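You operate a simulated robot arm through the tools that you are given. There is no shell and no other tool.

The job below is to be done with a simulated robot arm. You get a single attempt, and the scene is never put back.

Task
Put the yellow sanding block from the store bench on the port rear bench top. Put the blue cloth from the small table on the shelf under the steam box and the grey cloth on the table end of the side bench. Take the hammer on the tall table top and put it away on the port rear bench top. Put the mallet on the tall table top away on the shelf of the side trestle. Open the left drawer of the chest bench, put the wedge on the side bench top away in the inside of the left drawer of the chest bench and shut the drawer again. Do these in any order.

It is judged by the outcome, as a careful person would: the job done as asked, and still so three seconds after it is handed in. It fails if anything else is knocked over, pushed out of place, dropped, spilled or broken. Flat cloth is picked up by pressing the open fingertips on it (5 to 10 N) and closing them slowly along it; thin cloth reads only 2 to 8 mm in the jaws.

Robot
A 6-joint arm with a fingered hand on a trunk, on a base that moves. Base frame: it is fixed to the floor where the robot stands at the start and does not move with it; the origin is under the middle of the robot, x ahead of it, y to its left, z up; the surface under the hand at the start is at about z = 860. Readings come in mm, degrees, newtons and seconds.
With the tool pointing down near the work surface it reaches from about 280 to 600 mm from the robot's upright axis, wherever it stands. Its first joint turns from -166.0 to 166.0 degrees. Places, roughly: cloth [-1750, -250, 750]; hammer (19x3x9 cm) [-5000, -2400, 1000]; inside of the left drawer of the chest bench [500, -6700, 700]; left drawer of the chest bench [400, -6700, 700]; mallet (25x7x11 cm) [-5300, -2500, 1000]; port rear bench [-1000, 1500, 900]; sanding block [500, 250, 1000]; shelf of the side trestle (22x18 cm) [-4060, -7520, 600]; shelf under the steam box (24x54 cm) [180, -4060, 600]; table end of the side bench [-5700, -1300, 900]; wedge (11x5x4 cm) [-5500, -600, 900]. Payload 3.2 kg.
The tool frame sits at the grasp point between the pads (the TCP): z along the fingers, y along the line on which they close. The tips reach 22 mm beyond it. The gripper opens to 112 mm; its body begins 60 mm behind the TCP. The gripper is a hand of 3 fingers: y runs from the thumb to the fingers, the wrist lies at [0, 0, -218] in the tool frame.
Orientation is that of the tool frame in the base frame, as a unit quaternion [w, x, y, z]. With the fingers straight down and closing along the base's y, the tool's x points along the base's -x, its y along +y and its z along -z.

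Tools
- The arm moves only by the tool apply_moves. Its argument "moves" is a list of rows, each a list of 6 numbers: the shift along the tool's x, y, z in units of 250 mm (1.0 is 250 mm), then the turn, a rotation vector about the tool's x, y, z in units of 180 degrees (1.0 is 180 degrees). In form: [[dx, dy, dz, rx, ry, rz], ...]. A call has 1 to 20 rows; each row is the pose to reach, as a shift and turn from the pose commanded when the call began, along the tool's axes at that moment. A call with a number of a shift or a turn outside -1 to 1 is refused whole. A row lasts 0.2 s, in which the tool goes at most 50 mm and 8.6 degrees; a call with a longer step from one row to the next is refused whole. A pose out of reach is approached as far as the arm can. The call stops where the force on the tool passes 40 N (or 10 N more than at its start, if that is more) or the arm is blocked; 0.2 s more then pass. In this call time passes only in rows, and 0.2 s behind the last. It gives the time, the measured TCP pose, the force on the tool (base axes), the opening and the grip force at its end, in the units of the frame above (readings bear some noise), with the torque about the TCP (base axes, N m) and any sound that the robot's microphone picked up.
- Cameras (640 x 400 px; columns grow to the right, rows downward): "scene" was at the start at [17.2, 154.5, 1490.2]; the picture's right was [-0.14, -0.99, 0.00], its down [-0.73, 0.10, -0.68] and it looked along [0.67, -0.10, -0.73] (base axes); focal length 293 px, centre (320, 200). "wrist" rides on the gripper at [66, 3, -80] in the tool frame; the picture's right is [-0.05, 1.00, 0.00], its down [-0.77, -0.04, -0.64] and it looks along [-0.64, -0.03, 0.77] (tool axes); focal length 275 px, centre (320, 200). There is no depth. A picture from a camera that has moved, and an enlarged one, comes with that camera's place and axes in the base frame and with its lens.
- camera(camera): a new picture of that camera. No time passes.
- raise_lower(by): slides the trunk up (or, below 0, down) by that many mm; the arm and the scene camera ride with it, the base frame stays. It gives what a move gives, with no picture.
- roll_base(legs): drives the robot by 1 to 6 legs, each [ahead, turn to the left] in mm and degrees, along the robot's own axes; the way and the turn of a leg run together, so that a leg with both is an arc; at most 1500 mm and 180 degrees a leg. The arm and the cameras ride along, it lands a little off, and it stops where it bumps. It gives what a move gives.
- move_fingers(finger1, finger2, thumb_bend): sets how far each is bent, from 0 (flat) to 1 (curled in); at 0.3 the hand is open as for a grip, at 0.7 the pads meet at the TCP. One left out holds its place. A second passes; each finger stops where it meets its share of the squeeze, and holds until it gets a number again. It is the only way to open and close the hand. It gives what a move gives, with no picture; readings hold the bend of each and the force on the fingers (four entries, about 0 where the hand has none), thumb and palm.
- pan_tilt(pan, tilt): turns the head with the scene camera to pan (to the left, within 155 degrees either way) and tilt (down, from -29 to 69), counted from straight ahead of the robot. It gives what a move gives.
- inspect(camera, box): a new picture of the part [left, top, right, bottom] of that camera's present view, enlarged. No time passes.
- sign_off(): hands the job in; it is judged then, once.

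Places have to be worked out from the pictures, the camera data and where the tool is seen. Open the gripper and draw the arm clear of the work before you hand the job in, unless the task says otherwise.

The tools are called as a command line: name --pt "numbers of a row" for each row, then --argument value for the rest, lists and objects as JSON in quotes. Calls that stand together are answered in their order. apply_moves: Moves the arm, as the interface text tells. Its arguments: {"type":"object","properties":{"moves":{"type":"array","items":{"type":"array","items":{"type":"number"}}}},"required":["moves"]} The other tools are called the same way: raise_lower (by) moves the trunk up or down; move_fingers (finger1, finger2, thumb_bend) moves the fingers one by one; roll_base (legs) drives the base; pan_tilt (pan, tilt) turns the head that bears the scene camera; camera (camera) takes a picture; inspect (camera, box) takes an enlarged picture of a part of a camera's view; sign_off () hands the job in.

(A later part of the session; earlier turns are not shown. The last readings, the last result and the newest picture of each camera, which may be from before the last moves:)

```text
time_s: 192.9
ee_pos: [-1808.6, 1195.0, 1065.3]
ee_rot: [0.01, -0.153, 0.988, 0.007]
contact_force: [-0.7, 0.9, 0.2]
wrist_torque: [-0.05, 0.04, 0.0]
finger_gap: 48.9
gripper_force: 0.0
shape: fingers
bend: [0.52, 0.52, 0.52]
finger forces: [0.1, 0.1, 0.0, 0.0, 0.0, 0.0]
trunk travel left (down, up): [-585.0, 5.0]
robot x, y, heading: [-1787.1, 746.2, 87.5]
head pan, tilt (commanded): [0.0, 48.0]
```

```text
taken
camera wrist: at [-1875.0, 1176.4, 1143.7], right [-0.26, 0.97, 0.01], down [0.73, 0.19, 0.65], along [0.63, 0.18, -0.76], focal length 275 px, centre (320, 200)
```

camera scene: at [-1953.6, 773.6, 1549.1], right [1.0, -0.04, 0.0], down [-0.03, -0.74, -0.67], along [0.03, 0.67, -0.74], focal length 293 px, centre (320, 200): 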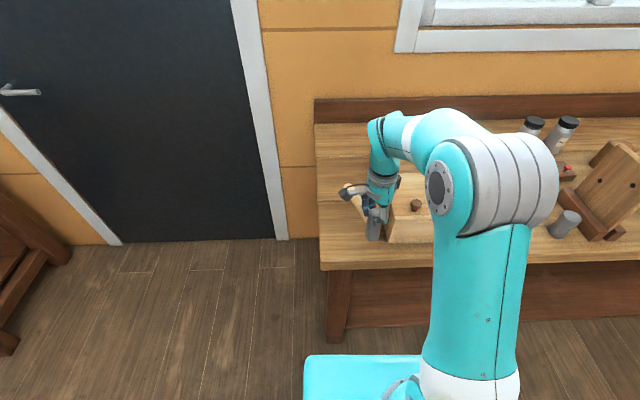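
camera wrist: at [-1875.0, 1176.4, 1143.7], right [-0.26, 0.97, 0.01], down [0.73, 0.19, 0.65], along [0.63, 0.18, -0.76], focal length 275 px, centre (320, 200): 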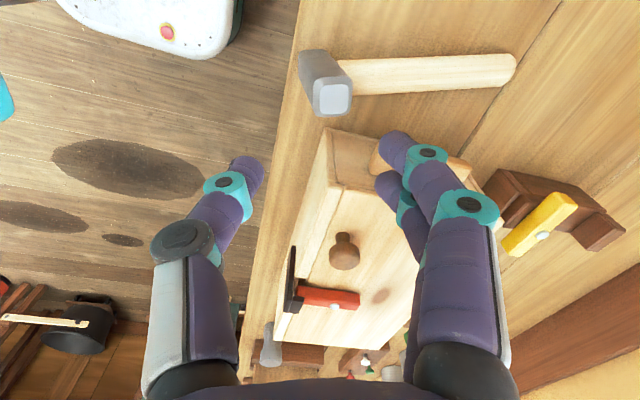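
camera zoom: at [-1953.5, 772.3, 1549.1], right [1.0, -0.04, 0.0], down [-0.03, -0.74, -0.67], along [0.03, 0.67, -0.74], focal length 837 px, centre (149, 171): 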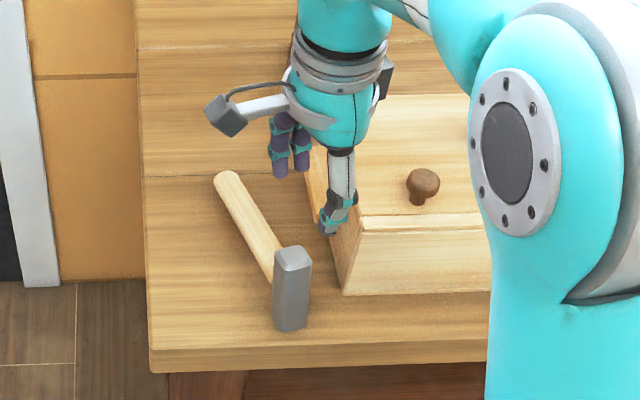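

The hammer is safely put away. I bring the hand back to its carry pose with natural bearing and open it.

apply_moves --pt "-0.005 -0.039 -0.08 0 0 -0.043" --pt "-0.011 -0.078 -0.14 0 0 -0.086" --pt "-0.016 -0.117 -0.19 0 0 -0.13" --pt "-0.021 -0.156 -0.23 0 0 -0.173" --pt "-0.027 -0.195 -0.27 0 0 -0.216" --pt "-0.032 -0.234 -0.3 0 0 -0.26" --pt "-0.037 -0.273 -0.32 0 0 -0.303" --pt "-0.043 -0.312 -0.33 0 0 -0.347" --pt "-0.048 -0.351 -0.34 0 0 -0.39"

move_fingers --finger1 0.3 --finger2 0.3 --thumb_bend 0.3

camera --camera "scene"

```text
time_s: 194.9
ee_pos: [-1773.1, 1113.6, 1149.4]
ee_rot: [0.012, -0.694, 0.72, 0.001]
contact_force: [0.0, 0.5, -0.3]
wrist_torque: [0.02, 0.01, -0.02]
finger_gap: 48.8
gripper_force: 0.2
shape: fingers
bend: [0.52, 0.52, 0.52]
finger forces: [0.0, 0.0, 0.1, 0.0, 0.0, 0.0]
trunk travel left (down, up): [-585.0, 5.0]
robot x, y, heading: [-1785.4, 750.6, 87.7]
head pan, tilt (commanded): [0.0, 48.0]
```

```text
time_s: 195.9
ee_pos: [-1773.3, 1113.8, 1150.6]
ee_rot: [0.013, -0.694, 0.72, 0.001]
contact_force: [0.3, -0.2, 0.1]
wrist_torque: [-0.02, 0.02, -0.01]
finger_gap: 111.2
gripper_force: 0.0
shape: fingers
bend: [0.3, 0.3, 0.3]
finger forces: [0.0, 0.0, 0.1, 0.0, 0.0, 0.0]
trunk travel left (down, up): [-585.0, 5.0]
robot x, y, heading: [-1787.7, 746.1, 87.7]
head pan, tilt (commanded): [0.0, 48.0]
```

```text
taken
camera scene: at [-1953.5, 772.7, 1549.1], right [1.0, -0.04, 0.0], down [-0.03, -0.74, -0.67], along [0.03, 0.67, -0.74], focal length 293 px, centre (320, 200)
```

scene: 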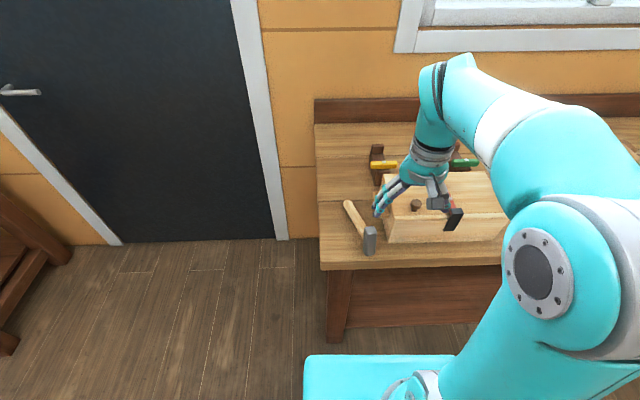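

The hammer is in place. Now for the blue cloth: I back off, turn round and drive to the small table in front of it.

roll_base --legs '[[-250, 0], [0, 161.4], [310, 0], [0, 20.9], [55, 0]]'

pan_tilt --pan 0 --tilt 48

camera --camera "scene"

pan_tilt --pan 40 --tilt 12

camera --camera "scene"

```text
time_s: 207.6
ee_pos: [-1922.7, -208.2, 1150.5]
ee_rot: [0.001, 0.716, 0.698, -0.012]
contact_force: [0.3, -0.8, 0.4]
wrist_torque: [0.03, -0.01, -0.02]
finger_gap: 111.3
gripper_force: 0.0
shape: fingers
bend: [0.3, 0.3, 0.3]
finger forces: [0.0, 0.1, 0.0, 0.0, 0.0, 0.0]
trunk travel left (down, up): [-585.0, 5.0]
robot x, y, heading: [-1915.4, 157.9, -91.2]
head pan, tilt (commanded): [0.0, 48.0]
```

```text
time_s: 208.2
ee_pos: [-1923.5, -207.1, 1149.9]
ee_rot: [0.001, 0.716, 0.698, -0.012]
contact_force: [-0.2, 0.2, 0.3]
wrist_torque: [0.0, -0.02, 0.01]
finger_gap: 111.2
gripper_force: 0.1
shape: fingers
bend: [0.3, 0.3, 0.3]
finger forces: [0.1, 0.1, 0.0, 0.0, 0.0, 0.0]
trunk travel left (down, up): [-585.0, 5.0]
robot x, y, heading: [-1914.2, 157.5, -91.5]
head pan, tilt (commanded): [0.0, 48.0]
```

```text
taken
camera scene: at [-1749.8, 136.8, 1549.1], right [-1.0, 0.03, 0.0], down [0.02, 0.74, -0.67], along [-0.02, -0.67, -0.74], focal length 293 px, centre (320, 200)
```

scene: 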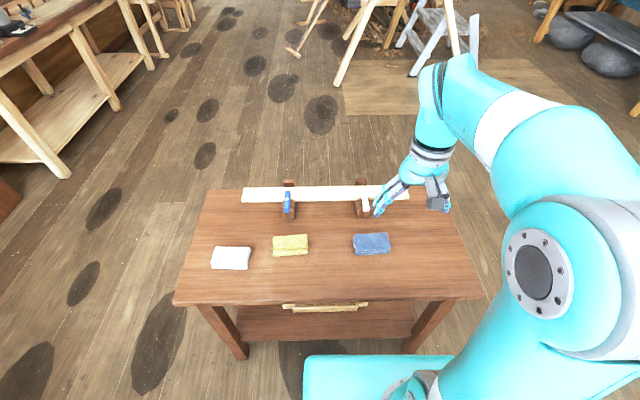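

```text
time_s: 209.3
ee_pos: [-1923.0, -206.6, 1149.1]
ee_rot: [0.001, 0.716, 0.698, -0.013]
contact_force: [0.9, -0.5, -0.6]
wrist_torque: [-0.06, 0.0, -0.02]
finger_gap: 110.9
gripper_force: 0.1
shape: fingers
bend: [0.3, 0.3, 0.3]
finger forces: [0.1, 0.1, 0.0, 0.1, 0.1, 0.1]
trunk travel left (down, up): [-585.0, 5.0]
robot x, y, heading: [-1910.3, 160.6, -91.5]
head pan, tilt (commanded): [40.0, 12.0]
```

```text
taken
camera scene: at [-1689.7, 142.5, 1604.9], right [-0.78, -0.62, 0.0], down [-0.13, 0.16, -0.98], along [0.61, -0.77, -0.21], focal length 293 px, centre (320, 200)
```

scene: 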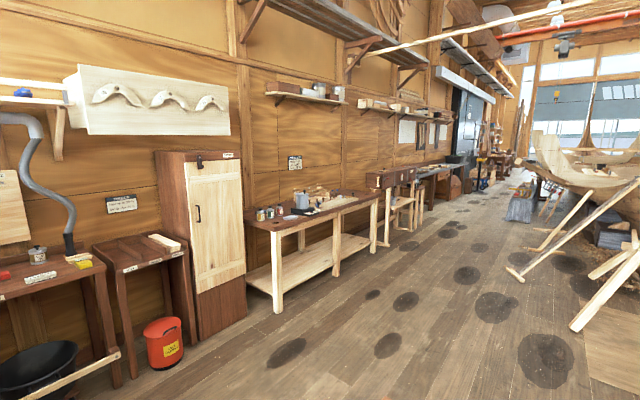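

The right-hand wall shows a brown box on light legs beyond the bench – likely the steam box with its shelf. I zoom in on it.

inspect --camera "scene" --box '[340, 140, 500, 240]'

pan_tilt --pan 27 --tilt 8

inspect --camera "scene" --box '[200, 120, 360, 220]'

```text
4.00 times, centred on (420, 190) of scene
camera zoom: at [-1689.7, 142.5, 1604.9], right [-0.78, -0.62, 0.0], down [-0.13, 0.16, -0.98], along [0.61, -0.77, -0.21], focal length 1171 px, centre (-80, 240)
```

zoom: 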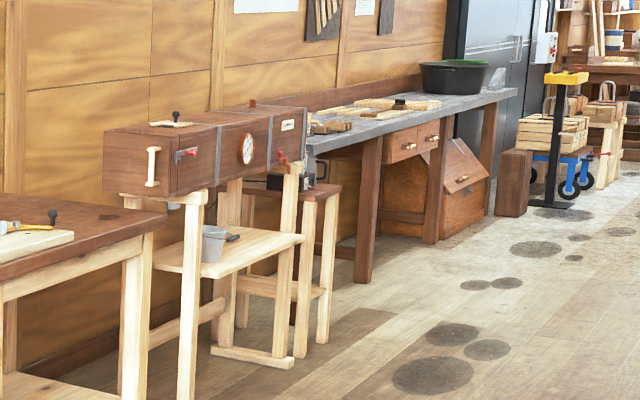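

```text
time_s: 210.0
ee_pos: [-1922.8, -206.6, 1150.4]
ee_rot: [0.001, 0.715, 0.699, -0.012]
contact_force: [-0.6, 0.6, -0.1]
wrist_torque: [0.01, 0.02, 0.0]
finger_gap: 111.4
gripper_force: 0.1
shape: fingers
bend: [0.3, 0.3, 0.3]
finger forces: [0.1, 0.0, 0.0, 0.1, 0.0, 0.0]
trunk travel left (down, up): [-585.0, 5.0]
robot x, y, heading: [-1913.9, 159.4, -91.6]
head pan, tilt (commanded): [27.0, 8.0]
```

```text
4.00 times, centred on (280, 170) of scene
camera zoom: at [-1707.7, 131.9, 1611.5], right [-0.9, -0.43, 0.0], down [-0.06, 0.13, -0.99], along [0.43, -0.89, -0.14], focal length 1171 px, centre (480, 320)
```

zoom: 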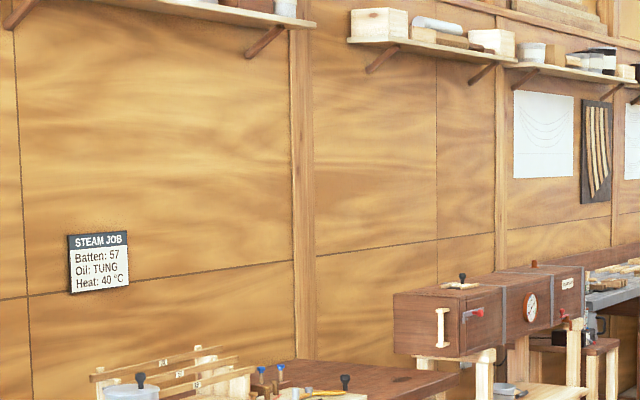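

The steam box shelf sits beneath a brown box, so the cloth will have to go in from the front. I'll therefore grip the blue pad near its +x end (centre ≈[-1923, -388]) so the rest sticks out ahead; first I lower the trunk and turn the hand 89°.

raise_lower --by -150

apply_moves --pt "0 0 0 0 0 0.045" --pt "0 0 0 0 0 0.09" --pt "0 0 0 0 0 0.135" --pt "0 0 0 0 0 0.18" --pt "0 0 0 0 0 0.225" --pt "0 0 0 0 0 0.27" --pt "0 0 0 0 0 0.315" --pt "0 0 0 0 0 0.36" --pt "0 0 0 0 0 0.405" --pt "0 0 0 0 0 0.45" --pt "0 0 0 0 0 0.493"

pan_tilt --pan 0 --tilt 48

camera --camera "scene"

camera --camera "wrist"

```text
time_s: 211.8
ee_pos: [-1921.5, -206.6, 999.9]
ee_rot: [0.001, 0.716, 0.698, -0.012]
contact_force: [0.1, 0.5, 0.1]
wrist_torque: [0.01, -0.01, -0.01]
finger_gap: 111.2
gripper_force: 0.1
shape: fingers
bend: [0.3, 0.3, 0.3]
finger forces: [0.1, 0.0, 0.1, 0.0, 0.1, 0.0]
trunk travel left (down, up): [-435.0, 155.0]
robot x, y, heading: [-1917.2, 157.1, -91.4]
head pan, tilt (commanded): [27.0, 8.0]
```

```text
time_s: 214.2
ee_pos: [-1923.5, -206.1, 1001.3]
ee_rot: [0.01, 1.0, -0.003, -0.009]
contact_force: [0.0, 0.6, 0.6]
wrist_torque: [0.01, 0.01, 0.03]
finger_gap: 111.2
gripper_force: 0.0
shape: fingers
bend: [0.3, 0.3, 0.3]
finger forces: [0.0, 0.0, 0.0, 0.0, 0.2, 0.0]
trunk travel left (down, up): [-435.0, 155.0]
robot x, y, heading: [-1914.3, 159.1, -91.5]
head pan, tilt (commanded): [27.0, 8.0]
```

```text
time_s: 215.3
ee_pos: [-1923.0, -206.5, 1000.5]
ee_rot: [0.01, 1.0, -0.001, -0.008]
contact_force: [0.0, -0.4, 0.6]
wrist_torque: [0.0, 0.01, -0.03]
finger_gap: 111.2
gripper_force: 0.0
shape: fingers
bend: [0.3, 0.3, 0.3]
finger forces: [0.0, 0.0, 0.1, 0.0, 0.0, 0.1]
trunk travel left (down, up): [-435.0, 155.0]
robot x, y, heading: [-1917.0, 161.8, -91.4]
head pan, tilt (commanded): [0.0, 48.0]
```

```text
taken
camera scene: at [-1749.7, 136.6, 1399.2], right [-1.0, 0.02, 0.0], down [0.02, 0.74, -0.67], along [-0.02, -0.67, -0.74], focal length 293 px, centre (320, 200)
```

scene: 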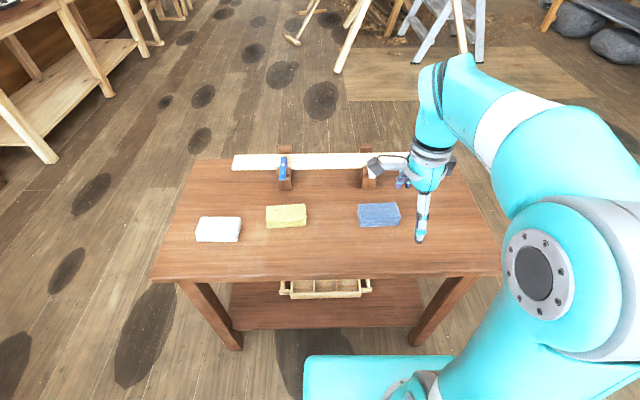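

```text
taken
camera wrist: at [-1855.1, -209.1, 1080.0], right [-0.05, -1.0, 0.02], down [-0.76, 0.05, 0.65], along [-0.65, 0.02, -0.76], focal length 275 px, centre (320, 200)
```

wrist: 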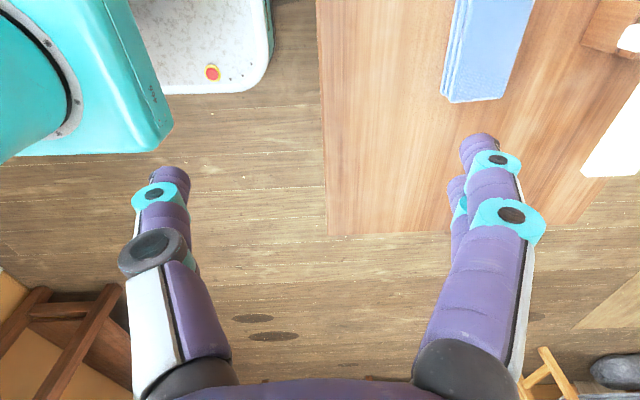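

The hand turned fully. Blue pad centre reconfirmed at ≈[-1925, -385]; a trestle block stands ~55 mm behind it, so I narrow the fingers a little and move over the pad's +x end.

move_fingers --finger1 0.36 --finger2 0.36 --thumb_bend 0.36

apply_moves --pt "0.016 0.12 0.1 0 0 0" --pt "0.033 0.24 0.2 0 0 0" --pt "0.05 0.36 0.31 0 0 0" --pt "0.066 0.48 0.42 0 0 0" --pt "0.083 0.6 0.53 0 0 0" --pt "0.1 0.724 0.63 0 0 0"

camera --camera "wrist"

inspect --camera "scene" --box '[320, 150, 480, 250]'

```text
time_s: 216.3
ee_pos: [-1922.6, -207.0, 1000.6]
ee_rot: [0.009, 1.0, -0.002, -0.008]
contact_force: [0.2, 0.1, 0.6]
wrist_torque: [0.02, 0.0, -0.02]
finger_gap: 95.8
gripper_force: 0.1
shape: fingers
bend: [0.36, 0.36, 0.36]
finger forces: [0.0, 0.0, 0.1, 0.0, 0.0, 0.0]
trunk travel left (down, up): [-435.0, 155.0]
robot x, y, heading: [-1914.5, 159.6, -91.5]
head pan, tilt (commanded): [0.0, 48.0]
```

```text
time_s: 217.7
ee_pos: [-1899.9, -389.5, 844.3]
ee_rot: [0.01, 1.0, -0.001, -0.009]
contact_force: [-1.1, 0.2, -0.3]
wrist_torque: [0.02, 0.02, -0.01]
finger_gap: 95.5
gripper_force: 0.1
shape: fingers
bend: [0.36, 0.36, 0.36]
finger forces: [0.0, 0.0, 0.0, 0.1, 0.0, 0.0]
trunk travel left (down, up): [-435.0, 155.0]
robot x, y, heading: [-1914.2, 157.7, -91.4]
head pan, tilt (commanded): [0.0, 48.0]
```

```text
taken
camera wrist: at [-1833.3, -391.5, 924.2], right [-0.05, -1.0, 0.02], down [-0.76, 0.05, 0.65], along [-0.65, 0.02, -0.76], focal length 275 px, centre (320, 200)
```

wrist: 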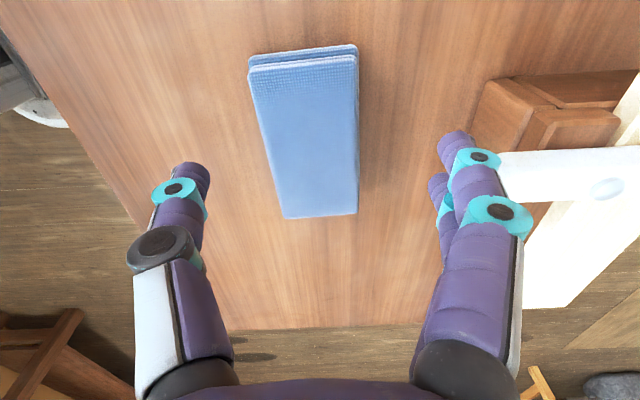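

```text
4.00 times, centred on (400, 200) of scene
camera zoom: at [-1749.7, 136.3, 1399.1], right [-1.0, 0.03, 0.0], down [0.02, 0.74, -0.67], along [-0.02, -0.67, -0.74], focal length 1171 px, centre (0, 200)
```

zoom: 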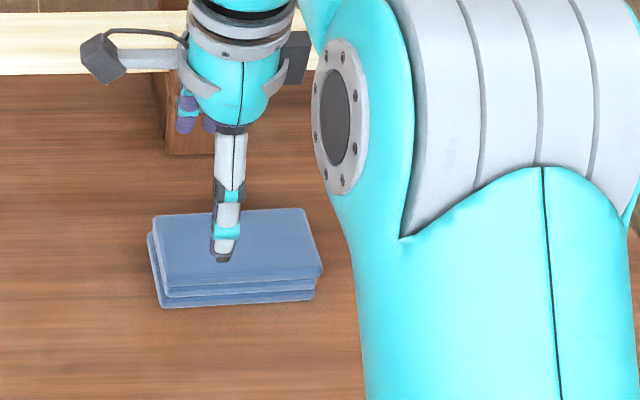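

The pad's centreline is at y≈-384 and its +x end at x≈-1870. I shift 5 mm and lower to TCP z≈771, straddling the pad.

apply_moves --pt "0 -0.02 0.08 0 0 0" --pt "0 -0.02 0.16 0 0 0" --pt "0 -0.02 0.24 0 0 0"

camera --camera "wrist"

inspect --camera "scene" --box '[320, 150, 480, 250]'

```text
time_s: 218.5
ee_pos: [-1904.0, -385.4, 786.7]
ee_rot: [0.009, 1.0, -0.001, -0.008]
contact_force: [-0.5, 0.0, -0.3]
wrist_torque: [-0.02, -0.01, -0.01]
finger_gap: 95.7
gripper_force: 0.0
shape: fingers
bend: [0.36, 0.36, 0.36]
finger forces: [0.1, 0.0, 0.0, 0.0, 0.0, 0.0]
trunk travel left (down, up): [-435.0, 155.0]
robot x, y, heading: [-1912.9, 158.7, -91.2]
head pan, tilt (commanded): [0.0, 48.0]
```

```text
taken
camera wrist: at [-1836.3, -387.9, 865.0], right [-0.05, -1.0, 0.02], down [-0.76, 0.05, 0.65], along [-0.65, 0.02, -0.76], focal length 275 px, centre (320, 200)
```

wrist: 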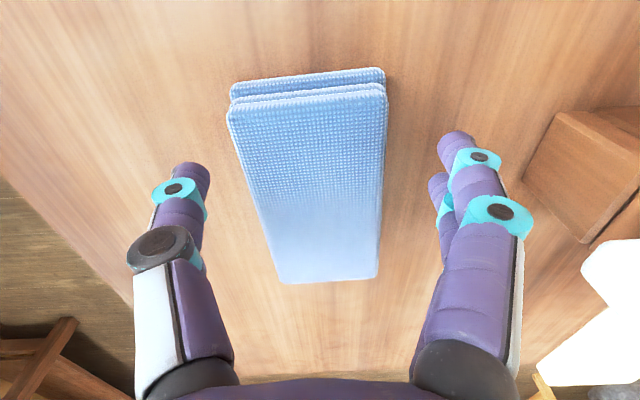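

```text
4.00 times, centred on (400, 200) of scene
camera zoom: at [-1749.8, 136.5, 1399.1], right [-1.0, 0.03, 0.0], down [0.02, 0.74, -0.67], along [-0.02, -0.67, -0.74], focal length 1171 px, centre (0, 200)
```

zoom: 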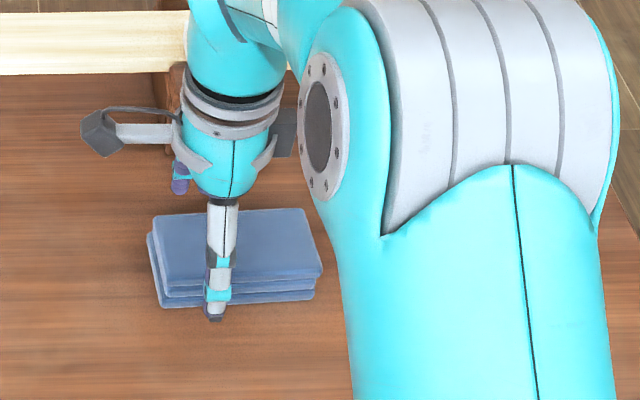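

Clear on both sides. I lower the last 15 mm and close gradually.

apply_moves --pt "0 0 0.03 0 0 0" --pt "0 0 0.062 0 0 0"

move_fingers --finger1 0.48 --finger2 0.48 --thumb_bend 0.48

move_fingers --finger1 0.6 --finger2 0.6 --thumb_bend 0.6

camera --camera "wrist"

```text
time_s: 219.1
ee_pos: [-1905.6, -385.4, 770.9]
ee_rot: [0.009, 1.0, -0.002, -0.009]
contact_force: [0.2, 0.2, 0.4]
wrist_torque: [-0.01, 0.03, -0.04]
finger_gap: 95.7
gripper_force: 0.0
shape: fingers
bend: [0.36, 0.36, 0.36]
finger forces: [0.0, 0.0, 0.1, 0.0, 0.1, 0.0]
trunk travel left (down, up): [-435.0, 155.0]
robot x, y, heading: [-1914.1, 160.7, -91.4]
head pan, tilt (commanded): [0.0, 48.0]
```

```text
time_s: 220.1
ee_pos: [-1905.5, -385.2, 771.2]
ee_rot: [0.009, 1.0, -0.002, -0.008]
contact_force: [0.5, -0.4, -0.9]
wrist_torque: [0.01, -0.03, -0.03]
finger_gap: 63.8
gripper_force: 1.1
shape: fingers
bend: [0.47, 0.47, 0.47]
finger forces: [0.4, 0.5, 0.0, 0.0, 1.1, 0.1]
trunk travel left (down, up): [-435.0, 155.0]
robot x, y, heading: [-1914.9, 160.7, -91.4]
head pan, tilt (commanded): [0.0, 48.0]
```

```text
time_s: 221.1
ee_pos: [-1905.2, -385.7, 771.1]
ee_rot: [0.01, 1.0, -0.002, -0.009]
contact_force: [-0.2, -0.1, 0.6]
wrist_torque: [-0.01, -0.04, 0.0]
finger_gap: 61.0
gripper_force: 13.9
shape: fingers
bend: [0.49, 0.49, 0.53]
finger forces: [6.8, 7.0, 0.0, 0.0, 13.9, 0.1]
trunk travel left (down, up): [-435.0, 155.0]
robot x, y, heading: [-1913.9, 155.9, -91.4]
head pan, tilt (commanded): [0.0, 48.0]
```

```text
taken
camera wrist: at [-1837.3, -387.9, 850.1], right [-0.05, -1.0, 0.02], down [-0.76, 0.05, 0.65], along [-0.65, 0.02, -0.76], focal length 275 px, centre (320, 200)
```

wrist: 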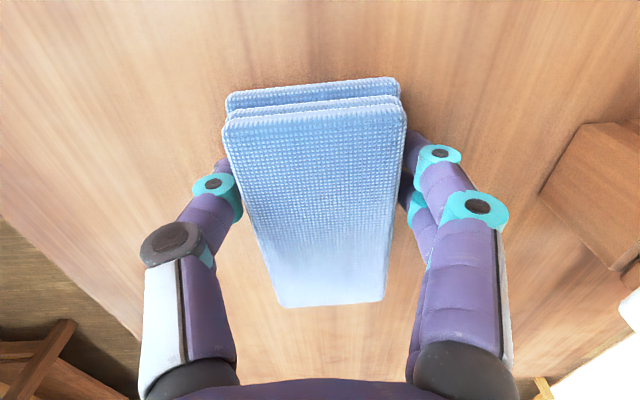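

The pad is gripped (61 mm, 14 N). I firm up the squeeze and lift.

move_fingers --finger1 0.66 --finger2 0.66 --thumb_bend 0.66

apply_moves --pt "0 0 -0.06 0 0 0" --pt "0 0 -0.16 0 0 0" --pt "0 0 -0.3 0 0 0" --pt "0 0 -0.45 0 0 0" --pt "0 -0.1 -0.58 0 0 0" --pt "0 -0.24 -0.7 0 0 0" --pt "0 -0.38 -0.8 0 0 0" --pt "0 -0.52 -0.88 0 0 0" --pt "0 -0.64 -0.92 0 0 0"

camera --camera "wrist"

camera --camera "scene"

```text
time_s: 222.1
ee_pos: [-1904.9, -386.3, 770.7]
ee_rot: [0.01, 1.0, -0.002, -0.008]
contact_force: [0.6, 0.1, -0.5]
wrist_torque: [-0.02, 0.01, -0.03]
finger_gap: 60.0
gripper_force: 18.3
shape: fingers
bend: [0.48, 0.47, 0.56]
finger forces: [9.0, 9.3, 0.0, 0.1, 18.5, 0.1]
trunk travel left (down, up): [-435.0, 155.0]
robot x, y, heading: [-1915.7, 159.0, -91.5]
head pan, tilt (commanded): [0.0, 48.0]
```

```text
time_s: 224.1
ee_pos: [-1898.8, -220.5, 997.3]
ee_rot: [0.009, 1.0, -0.002, -0.009]
contact_force: [0.2, -0.1, -0.4]
wrist_torque: [0.02, 0.0, -0.01]
finger_gap: 60.0
gripper_force: 18.4
shape: fingers
bend: [0.48, 0.47, 0.56]
finger forces: [9.0, 9.2, 0.0, 0.0, 18.1, 0.0]
trunk travel left (down, up): [-435.0, 155.0]
robot x, y, heading: [-1914.6, 163.7, -91.4]
head pan, tilt (commanded): [0.0, 48.0]
```

```text
taken
camera wrist: at [-1831.6, -223.2, 1076.1], right [-0.05, -1.0, 0.02], down [-0.76, 0.05, 0.65], along [-0.65, 0.02, -0.76], focal length 275 px, centre (320, 200)
```

wrist: 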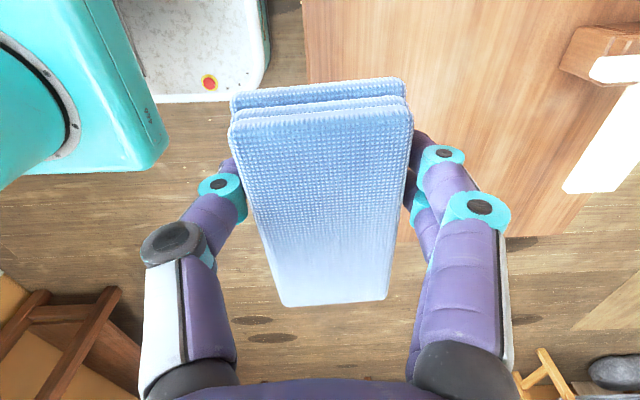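

```text
taken
camera scene: at [-1749.8, 136.9, 1399.1], right [-1.0, 0.03, 0.0], down [0.02, 0.74, -0.67], along [-0.02, -0.67, -0.74], focal length 293 px, centre (320, 200)
```

scene: 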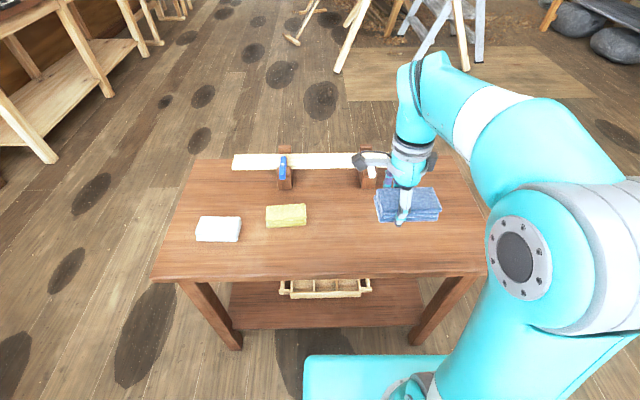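

The blue pad is held. I turn the hand back so the pad points straight ahead, then back off.

apply_moves --pt "0 0 0 0 0 -0.045" --pt "0 0 0 0 0 -0.09" --pt "0 0 0 0 0 -0.135" --pt "0 0 0 0 0 -0.18" --pt "0 0 0 0 0 -0.225" --pt "0 0 0 0 0 -0.27" --pt "0 0 0 0 0 -0.315" --pt "0 0 0 0 0 -0.36" --pt "0 0 0 0 0 -0.405" --pt "0 0 0 0 0 -0.45" --pt "0 0 0 0 0 -0.495"

roll_base --legs '[[-200, 0], [0, 80], [1286, 0], [0, -78]]'

pan_tilt --pan 0 --tilt 15

camera --camera "scene"

```text
time_s: 226.5
ee_pos: [-1897.9, -222.7, 997.9]
ee_rot: [0.001, 0.713, 0.701, -0.012]
contact_force: [0.0, 0.8, 0.7]
wrist_torque: [-0.01, 0.03, 0.03]
finger_gap: 60.1
gripper_force: 18.3
shape: fingers
bend: [0.48, 0.47, 0.56]
finger forces: [9.0, 9.2, 0.1, 0.1, 18.0, 0.0]
trunk travel left (down, up): [-435.0, 155.0]
robot x, y, heading: [-1913.4, 160.6, -91.4]
head pan, tilt (commanded): [0.0, 48.0]
```

```text
time_s: 240.9
ee_pos: [-624.0, -287.0, 996.7]
ee_rot: [0.002, 0.704, 0.71, -0.012]
contact_force: [0.0, -0.3, -1.0]
wrist_torque: [0.03, 0.03, 0.02]
finger_gap: 60.1
gripper_force: 18.0
shape: fingers
bend: [0.48, 0.47, 0.56]
finger forces: [9.0, 9.1, 0.0, 0.0, 18.2, 0.1]
trunk travel left (down, up): [-435.0, 155.0]
robot x, y, heading: [-650.2, 94.4, -89.6]
head pan, tilt (commanded): [0.0, 48.0]
```

```text
time_s: 241.9
ee_pos: [-623.4, -285.7, 997.1]
ee_rot: [0.001, 0.704, 0.71, -0.013]
contact_force: [0.1, 0.3, -0.7]
wrist_torque: [0.0, -0.02, 0.02]
finger_gap: 60.2
gripper_force: 17.7
shape: fingers
bend: [0.48, 0.47, 0.56]
finger forces: [9.0, 9.1, 0.0, 0.0, 18.1, 0.0]
trunk travel left (down, up): [-435.0, 155.0]
robot x, y, heading: [-648.6, 98.6, -89.7]
head pan, tilt (commanded): [0.0, 15.0]
```

```text
taken
camera scene: at [-485.4, 62.5, 1450.0], right [-1.0, 0.0, 0.0], down [0.0, 0.26, -0.97], along [0.0, -0.97, -0.26], focal length 293 px, centre (320, 200)
```

scene: 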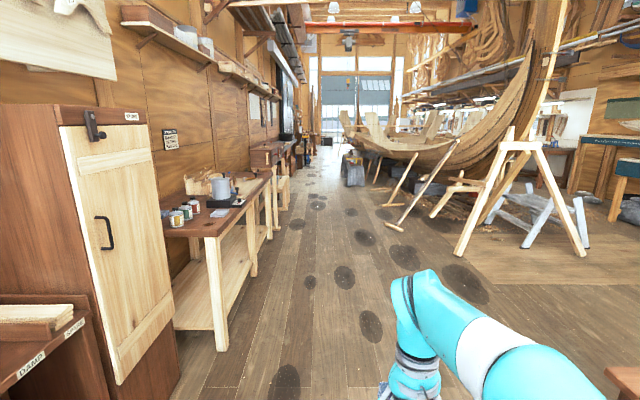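

The corridor ahead is clear. I drive 2.9 m down it toward the steam box.

roll_base --legs '[[1450, 0], [1450, 0]]'

pan_tilt --pan 40 --tilt 25

camera --camera "scene"

inspect --camera "scene" --box '[160, 60, 480, 260]'

```text
time_s: 256.1
ee_pos: [-570.2, -3229.7, 997.0]
ee_rot: [0.001, 0.7, 0.714, -0.012]
contact_force: [0.5, 0.2, -0.9]
wrist_torque: [0.0, 0.01, 0.0]
finger_gap: 60.2
gripper_force: 18.0
shape: fingers
bend: [0.48, 0.47, 0.56]
finger forces: [8.9, 9.1, 0.0, 0.1, 18.0, 0.0]
trunk travel left (down, up): [-435.0, 155.0]
robot x, y, heading: [-598.5, -2848.2, -88.9]
head pan, tilt (commanded): [0.0, 15.0]
```

```text
time_s: 257.1
ee_pos: [-570.6, -3228.9, 997.2]
ee_rot: [0.001, 0.7, 0.714, -0.012]
contact_force: [-1.2, 0.6, -0.4]
wrist_torque: [0.0, 0.04, 0.02]
finger_gap: 60.0
gripper_force: 17.9
shape: fingers
bend: [0.48, 0.47, 0.56]
finger forces: [9.0, 9.1, 0.0, 0.0, 18.0, 0.1]
trunk travel left (down, up): [-435.0, 155.0]
robot x, y, heading: [-603.0, -2844.8, -89.1]
head pan, tilt (commanded): [40.0, 25.0]
```

```text
taken
camera scene: at [-377.6, -2855.0, 1433.9], right [-0.76, -0.65, 0.0], down [-0.28, 0.32, -0.91], along [0.59, -0.69, -0.42], focal length 293 px, centre (320, 200)
```

scene: 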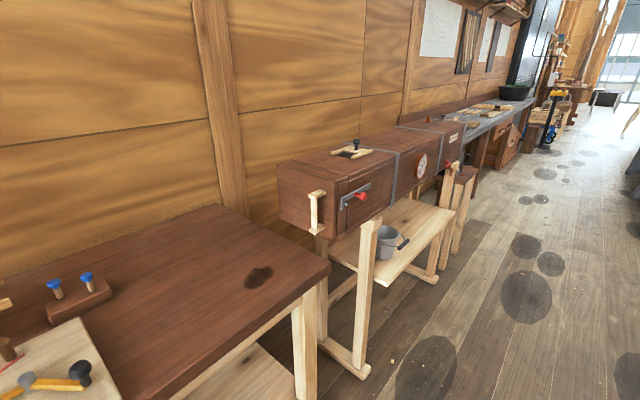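

```text
2.00 times, centred on (320, 160) of scene
camera zoom: at [-377.6, -2855.0, 1433.9], right [-0.76, -0.65, 0.0], down [-0.28, 0.32, -0.91], along [0.59, -0.69, -0.42], focal length 586 px, centre (320, 280)
```

zoom: 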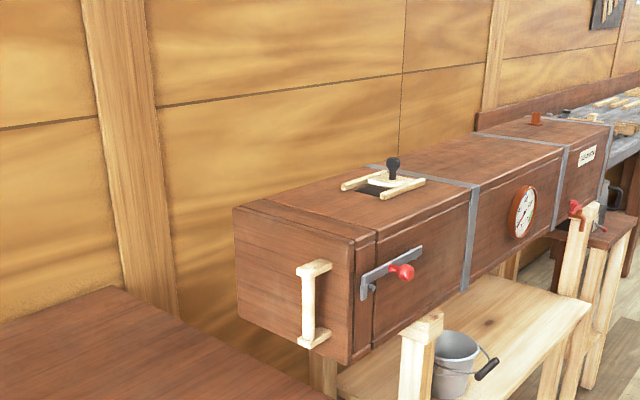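

The shelf's front part sticks out in front of the box, so it can be reached from above; a bucket stands on its near half. I drive on and turn to face it.

roll_base --legs '[[1360, 0], [0, 89]]'

pan_tilt --pan 0 --tilt 35

camera --camera "scene"

```text
time_s: 267.7
ee_pos: [-207.6, -4183.5, 997.6]
ee_rot: [0.01, 0.004, 1.0, -0.007]
contact_force: [0.9, 0.7, 0.2]
wrist_torque: [0.0, -0.02, -0.03]
finger_gap: 60.1
gripper_force: 17.9
shape: fingers
bend: [0.48, 0.47, 0.56]
finger forces: [9.1, 9.1, 0.0, 0.0, 18.1, 0.1]
trunk travel left (down, up): [-435.0, 155.0]
robot x, y, heading: [-587.4, -4204.7, -0.9]
head pan, tilt (commanded): [40.0, 25.0]
```

```text
time_s: 268.8
ee_pos: [-205.5, -4183.3, 996.0]
ee_rot: [0.01, 0.005, 1.0, -0.008]
contact_force: [-0.6, -0.1, -0.2]
wrist_torque: [0.01, 0.01, -0.02]
finger_gap: 59.9
gripper_force: 18.5
shape: fingers
bend: [0.48, 0.47, 0.56]
finger forces: [9.1, 9.1, 0.1, 0.0, 18.1, 0.1]
trunk travel left (down, up): [-435.0, 155.0]
robot x, y, heading: [-587.5, -4202.2, -0.8]
head pan, tilt (commanded): [0.0, 35.0]
```

```text
taken
camera scene: at [-559.9, -4037.6, 1418.1], right [-0.01, -1.0, 0.0], down [-0.57, 0.01, -0.82], along [0.82, -0.01, -0.57], focal length 293 px, centre (320, 200)
```

scene: 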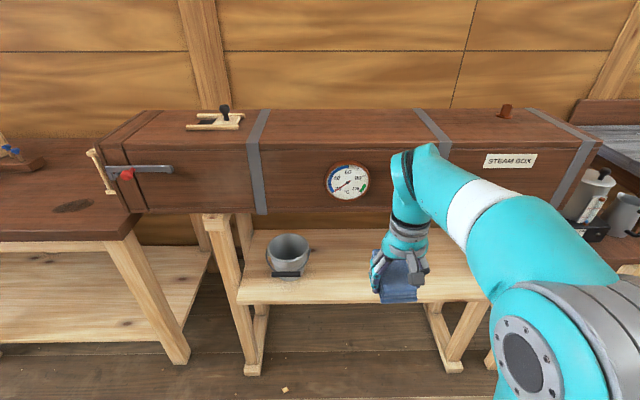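

From two views: shelf z≈600, x≈45..285, the box's front face at x≈130 with its bottom near z≈890, and the bucket at y≈-4020..-3875. I'll set the pad down at y≈-4145. First drive nearer and lower the trunk.

roll_base --legs '[[175, 0]]'

raise_lower --by -150

camera --camera "scene"

camera --camera "wrist"

```text
time_s: 270.3
ee_pos: [-25.4, -4185.9, 996.7]
ee_rot: [0.009, 0.004, 1.0, -0.008]
contact_force: [0.1, 0.1, 0.0]
wrist_torque: [0.03, 0.04, -0.02]
finger_gap: 60.2
gripper_force: 18.4
shape: fingers
bend: [0.48, 0.47, 0.56]
finger forces: [8.9, 9.1, 0.0, 0.0, 18.0, 0.0]
trunk travel left (down, up): [-435.0, 155.0]
robot x, y, heading: [-407.3, -4206.8, -0.7]
head pan, tilt (commanded): [0.0, 35.0]
```

```text
time_s: 272.0
ee_pos: [-27.6, -4185.2, 847.1]
ee_rot: [0.009, 0.005, 1.0, -0.007]
contact_force: [-0.2, -0.4, -0.6]
wrist_torque: [0.0, 0.03, 0.01]
finger_gap: 60.1
gripper_force: 17.7
shape: fingers
bend: [0.48, 0.47, 0.56]
finger forces: [9.0, 9.1, 0.0, 0.1, 18.1, 0.1]
trunk travel left (down, up): [-285.0, 305.0]
robot x, y, heading: [-407.2, -4205.1, -0.9]
head pan, tilt (commanded): [0.0, 35.0]
```

```text
taken
camera scene: at [-379.9, -4040.3, 1268.1], right [-0.01, -1.0, 0.0], down [-0.57, 0.01, -0.82], along [0.82, -0.01, -0.57], focal length 293 px, centre (320, 200)
```

scene: 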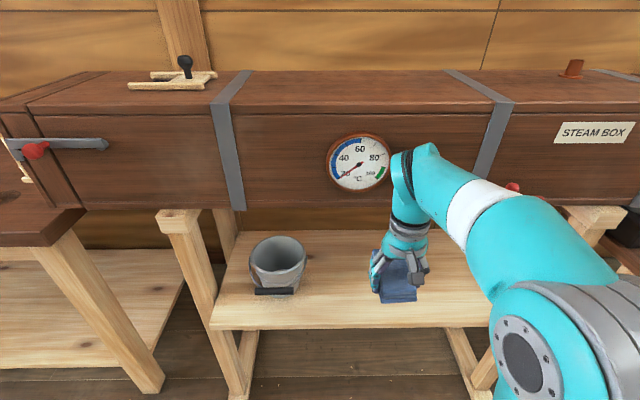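

```text
taken
camera wrist: at [-94.3, -4181.4, 926.0], right [0.06, 1.0, -0.02], down [0.76, -0.03, 0.65], along [0.65, -0.05, -0.76], focal length 275 px, centre (320, 200)
```

wrist: 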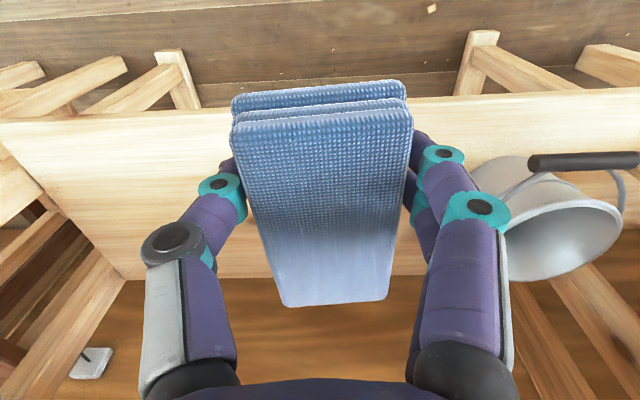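

The shelf runs x≈35..382, y≈-4626..-3777 at z≈600, with room right of the bucket. I lower the pad in front of the box and then move it in over the shelf at y≈-4145.

apply_moves --pt "0 0 0.17 0 0 0" --pt "0 0 0.34 0 0 0" --pt "0 0 0.51 0 0 0" --pt "-0.12 0.055 0.58 0 0 0" --pt "-0.24 0.11 0.65 0 0 0" --pt "-0.368 0.16 0.72 0 0 0"

camera --camera "scene"

camera --camera "wrist"

```text
time_s: 273.4
ee_pos: [71.4, -4153.2, 668.8]
ee_rot: [0.01, 0.004, 1.0, -0.008]
contact_force: [0.5, 0.0, -0.4]
wrist_torque: [0.0, 0.03, -0.02]
finger_gap: 60.2
gripper_force: 17.6
shape: fingers
bend: [0.48, 0.47, 0.56]
finger forces: [8.9, 9.0, 0.0, 0.0, 17.8, 0.1]
trunk travel left (down, up): [-285.0, 305.0]
robot x, y, heading: [-409.8, -4205.3, -0.8]
head pan, tilt (commanded): [0.0, 35.0]
```

```text
taken
camera scene: at [-380.0, -4040.3, 1268.1], right [-0.01, -1.0, 0.0], down [-0.57, 0.01, -0.82], along [0.82, -0.01, -0.57], focal length 293 px, centre (320, 200)
```

scene: 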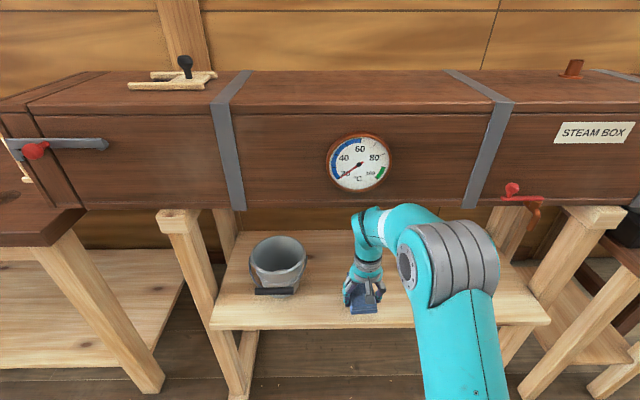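

```text
taken
camera wrist: at [2.8, -4148.2, 747.9], right [0.06, 1.0, -0.02], down [0.76, -0.03, 0.65], along [0.65, -0.05, -0.76], focal length 275 px, centre (320, 200)
```

wrist: 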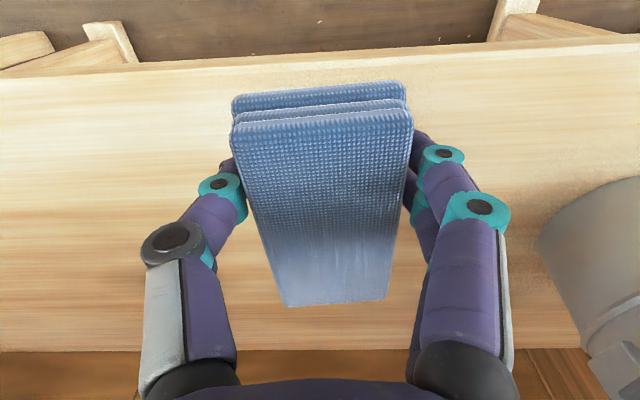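

The pad is over the shelf. I check the clearance between the wrist and the box before lowering.

inspect --camera "scene" --box '[290, 160, 450, 320]'

```text
2.50 times, centred on (370, 240) of scene
camera zoom: at [-380.0, -4040.3, 1268.1], right [-0.01, -1.0, 0.0], down [-0.57, 0.01, -0.82], along [0.82, -0.01, -0.57], focal length 732 px, centre (195, 100)
```

zoom: 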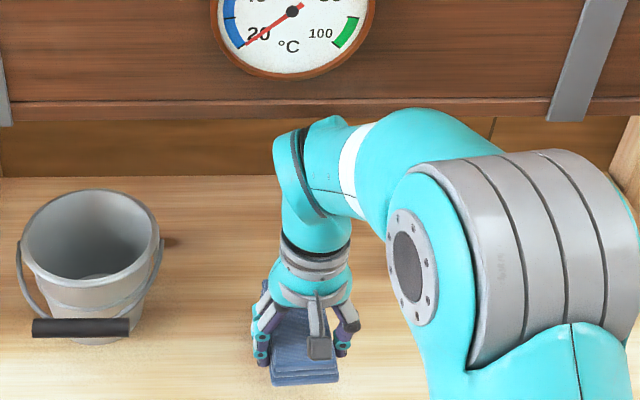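

There is still a small gap to the box, and going lower increases it. I lower toward the shelf in steps.

apply_moves --pt "0 0 0.05 0 0 0" --pt "0 0 0.1 0 0 0"

apply_moves --pt "0 0 0.012 0 0 0" --pt "0 0 0.024 0 0 0"

apply_moves --pt "0 0 0.01 0 0 0" --pt "0 0 0.02 0 0 0"

```text
time_s: 274.0
ee_pos: [68.6, -4150.7, 643.2]
ee_rot: [0.01, 0.005, 1.0, -0.008]
contact_force: [0.2, -0.2, -0.4]
wrist_torque: [0.03, -0.01, 0.01]
finger_gap: 60.0
gripper_force: 17.9
shape: fingers
bend: [0.48, 0.47, 0.56]
finger forces: [8.9, 9.1, 0.1, 0.0, 17.8, 0.1]
trunk travel left (down, up): [-285.0, 305.0]
robot x, y, heading: [-408.6, -4205.3, -1.1]
head pan, tilt (commanded): [0.0, 35.0]
```

```text
time_s: 274.6
ee_pos: [69.2, -4150.6, 636.5]
ee_rot: [0.01, 0.004, 1.0, -0.008]
contact_force: [0.9, 0.0, -1.1]
wrist_torque: [0.01, 0.0, -0.01]
finger_gap: 60.1
gripper_force: 18.0
shape: fingers
bend: [0.48, 0.47, 0.56]
finger forces: [9.0, 9.0, 0.1, 0.0, 17.8, 0.0]
trunk travel left (down, up): [-285.0, 305.0]
robot x, y, heading: [-410.6, -4206.6, -1.0]
head pan, tilt (commanded): [0.0, 35.0]
```

```text
time_s: 275.2
ee_pos: [70.0, -4149.3, 633.1]
ee_rot: [0.01, 0.004, 1.0, -0.008]
contact_force: [1.0, -0.4, -0.3]
wrist_torque: [-0.01, -0.04, 0.0]
finger_gap: 60.2
gripper_force: 17.7
shape: fingers
bend: [0.48, 0.47, 0.56]
finger forces: [8.9, 9.0, 0.0, 0.0, 17.8, 0.0]
trunk travel left (down, up): [-285.0, 305.0]
robot x, y, heading: [-405.1, -4210.4, -0.8]
head pan, tilt (commanded): [0.0, 35.0]
```

No contact yet at 633; I go on by 3–4 mm at a time.

apply_moves --pt "0 0 0.008 0 0 0" --pt "0 0 0.014 0 0 0"

apply_moves --pt "0 0 0.008 0 0 0" --pt "0 0 0.014 0 0 0"

apply_moves --pt "0 0 0.008 0 0 0" --pt "0 0 0.014 0 0 0"

```text
time_s: 275.8
ee_pos: [69.5, -4151.0, 630.4]
ee_rot: [0.012, 0.004, 1.0, -0.008]
contact_force: [0.8, -1.0, 13.3]
wrist_torque: [0.4, -0.01, 0.01]
finger_gap: 60.2
gripper_force: 18.2
shape: fingers
bend: [0.49, 0.49, 0.57]
finger forces: [8.8, 9.0, 0.0, 0.1, 19.2, 0.1]
trunk travel left (down, up): [-285.0, 305.0]
robot x, y, heading: [-412.5, -4208.3, -0.9]
head pan, tilt (commanded): [0.0, 35.0]
```

```text
time_s: 276.4
ee_pos: [69.6, -4150.1, 628.2]
ee_rot: [0.011, 0.004, 1.0, -0.008]
contact_force: [-2.8, -3.7, 27.7]
wrist_torque: [0.76, 0.1, 0.08]
finger_gap: 60.3
gripper_force: 23.7
shape: fingers
bend: [0.51, 0.5, 0.57]
finger forces: [16.9, 9.3, 0.0, 0.0, 20.8, 0.0]
trunk travel left (down, up): [-285.0, 305.0]
robot x, y, heading: [-406.9, -4205.7, -0.9]
head pan, tilt (commanded): [0.0, 35.0]
```

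```text
time_s: 276.8
ee_pos: [69.6, -4151.0, 626.8]
ee_rot: [0.013, 0.006, 1.0, -0.007]
contact_force: [-8.1, -3.0, 26.5]
wrist_torque: [0.61, 0.21, 0.19]
finger_gap: 60.2
gripper_force: 22.8
shape: fingers
bend: [0.53, 0.5, 0.57]
finger forces: [16.4, 9.6, 0.1, 0.0, 20.5, 0.0]
trunk travel left (down, up): [-285.0, 305.0]
robot x, y, heading: [-407.3, -4210.8, -1.0]
head pan, tilt (commanded): [0.0, 35.0]
stopped in row 1: the force on the tool passed its limit at 43 N (the readings are from after the stop); the commanded pose is now the measured one
```

The pad is firmly on the shelf (contact at ≈631). I ease up 3 mm and open the fingers.

apply_moves --pt "0 0 -0.012 0 0 0"

move_fingers --finger1 0.38 --finger2 0.38 --thumb_bend 0.38

camera --camera "wrist"

```text
time_s: 277.2
ee_pos: [71.4, -4150.5, 626.6]
ee_rot: [0.011, 0.004, 1.0, -0.009]
contact_force: [-5.1, -1.6, 9.8]
wrist_torque: [0.32, 0.1, 0.1]
finger_gap: 60.0
gripper_force: 18.9
shape: fingers
bend: [0.52, 0.5, 0.57]
finger forces: [8.4, 9.6, 0.1, 0.0, 19.9, 0.0]
trunk travel left (down, up): [-285.0, 305.0]
robot x, y, heading: [-408.3, -4207.6, -0.9]
head pan, tilt (commanded): [0.0, 35.0]
```

```text
time_s: 278.2
ee_pos: [72.1, -4151.3, 628.6]
ee_rot: [0.012, 0.004, 1.0, -0.008]
contact_force: [0.8, 0.1, -0.7]
wrist_torque: [0.02, -0.02, -0.01]
finger_gap: 88.9
gripper_force: 0.2
shape: fingers
bend: [0.38, 0.38, 0.38]
finger forces: [0.0, 0.1, 0.0, 0.1, 0.0, 0.1]
trunk travel left (down, up): [-285.0, 305.0]
robot x, y, heading: [-408.5, -4204.3, -1.0]
head pan, tilt (commanded): [0.0, 35.0]
```

```text
taken
camera wrist: at [3.7, -4146.0, 706.6], right [0.06, 1.0, -0.01], down [0.76, -0.03, 0.65], along [0.65, -0.05, -0.76], focal length 275 px, centre (320, 200)
```

wrist: 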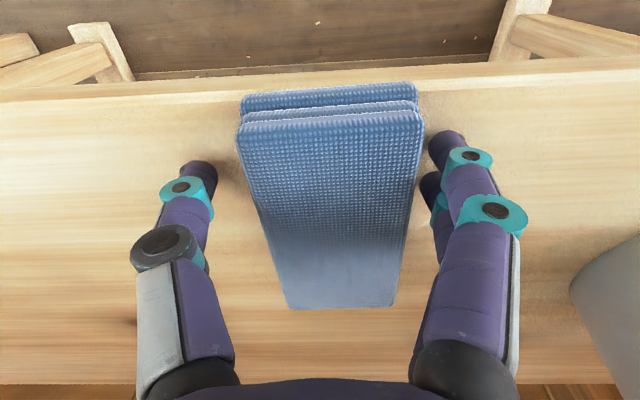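

The pad lies wholly on the shelf, its near end ~5 mm inside the front edge. I lift clear, close the fingers in front of it and push it further in.

apply_moves --pt "0 0 -0.1 0 0 0" --pt "0 0 -0.24 0 0 0" --pt "0.14 0 -0.26 0 0 0" --pt "0.28 0 -0.26 0 0 0"

move_fingers --finger1 0.7 --finger2 0.7 --thumb_bend 0.7

camera --camera "wrist"

camera --camera "scene"

```text
time_s: 279.2
ee_pos: [0.4, -4149.1, 692.1]
ee_rot: [0.011, 0.004, 1.0, -0.009]
contact_force: [-0.1, 0.1, 0.1]
wrist_torque: [0.0, 0.0, 0.0]
finger_gap: 88.8
gripper_force: 0.1
shape: fingers
bend: [0.38, 0.38, 0.38]
finger forces: [0.1, 0.1, 0.0, 0.0, 0.1, 0.1]
trunk travel left (down, up): [-285.0, 305.0]
robot x, y, heading: [-407.2, -4208.5, -1.2]
head pan, tilt (commanded): [0.0, 35.0]
```

```text
time_s: 280.2
ee_pos: [-0.4, -4150.1, 693.0]
ee_rot: [0.01, 0.004, 1.0, -0.009]
contact_force: [-0.7, -0.6, 0.4]
wrist_torque: [0.01, 0.0, 0.0]
finger_gap: 2.5
gripper_force: 0.1
shape: fingers
bend: [0.7, 0.7, 0.7]
finger forces: [0.0, 0.0, 0.0, 0.0, 0.0, 0.0]
trunk travel left (down, up): [-285.0, 305.0]
robot x, y, heading: [-411.7, -4206.3, -1.2]
head pan, tilt (commanded): [0.0, 35.0]
```

```text
taken
camera wrist: at [-68.2, -4145.4, 771.1], right [0.06, 1.0, -0.01], down [0.76, -0.03, 0.65], along [0.65, -0.05, -0.76], focal length 275 px, centre (320, 200)
```

wrist: 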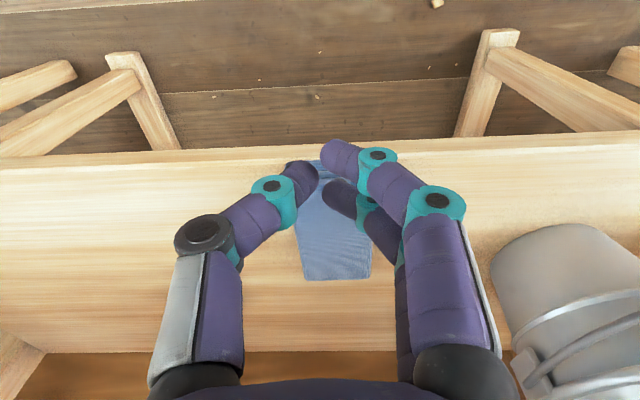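

```text
taken
camera scene: at [-379.8, -4040.3, 1268.1], right [-0.01, -1.0, 0.0], down [-0.57, 0.01, -0.82], along [0.82, -0.01, -0.57], focal length 293 px, centre (320, 200)
```

scene: 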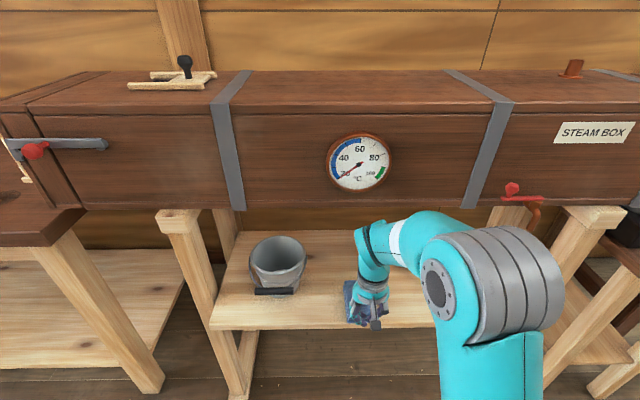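

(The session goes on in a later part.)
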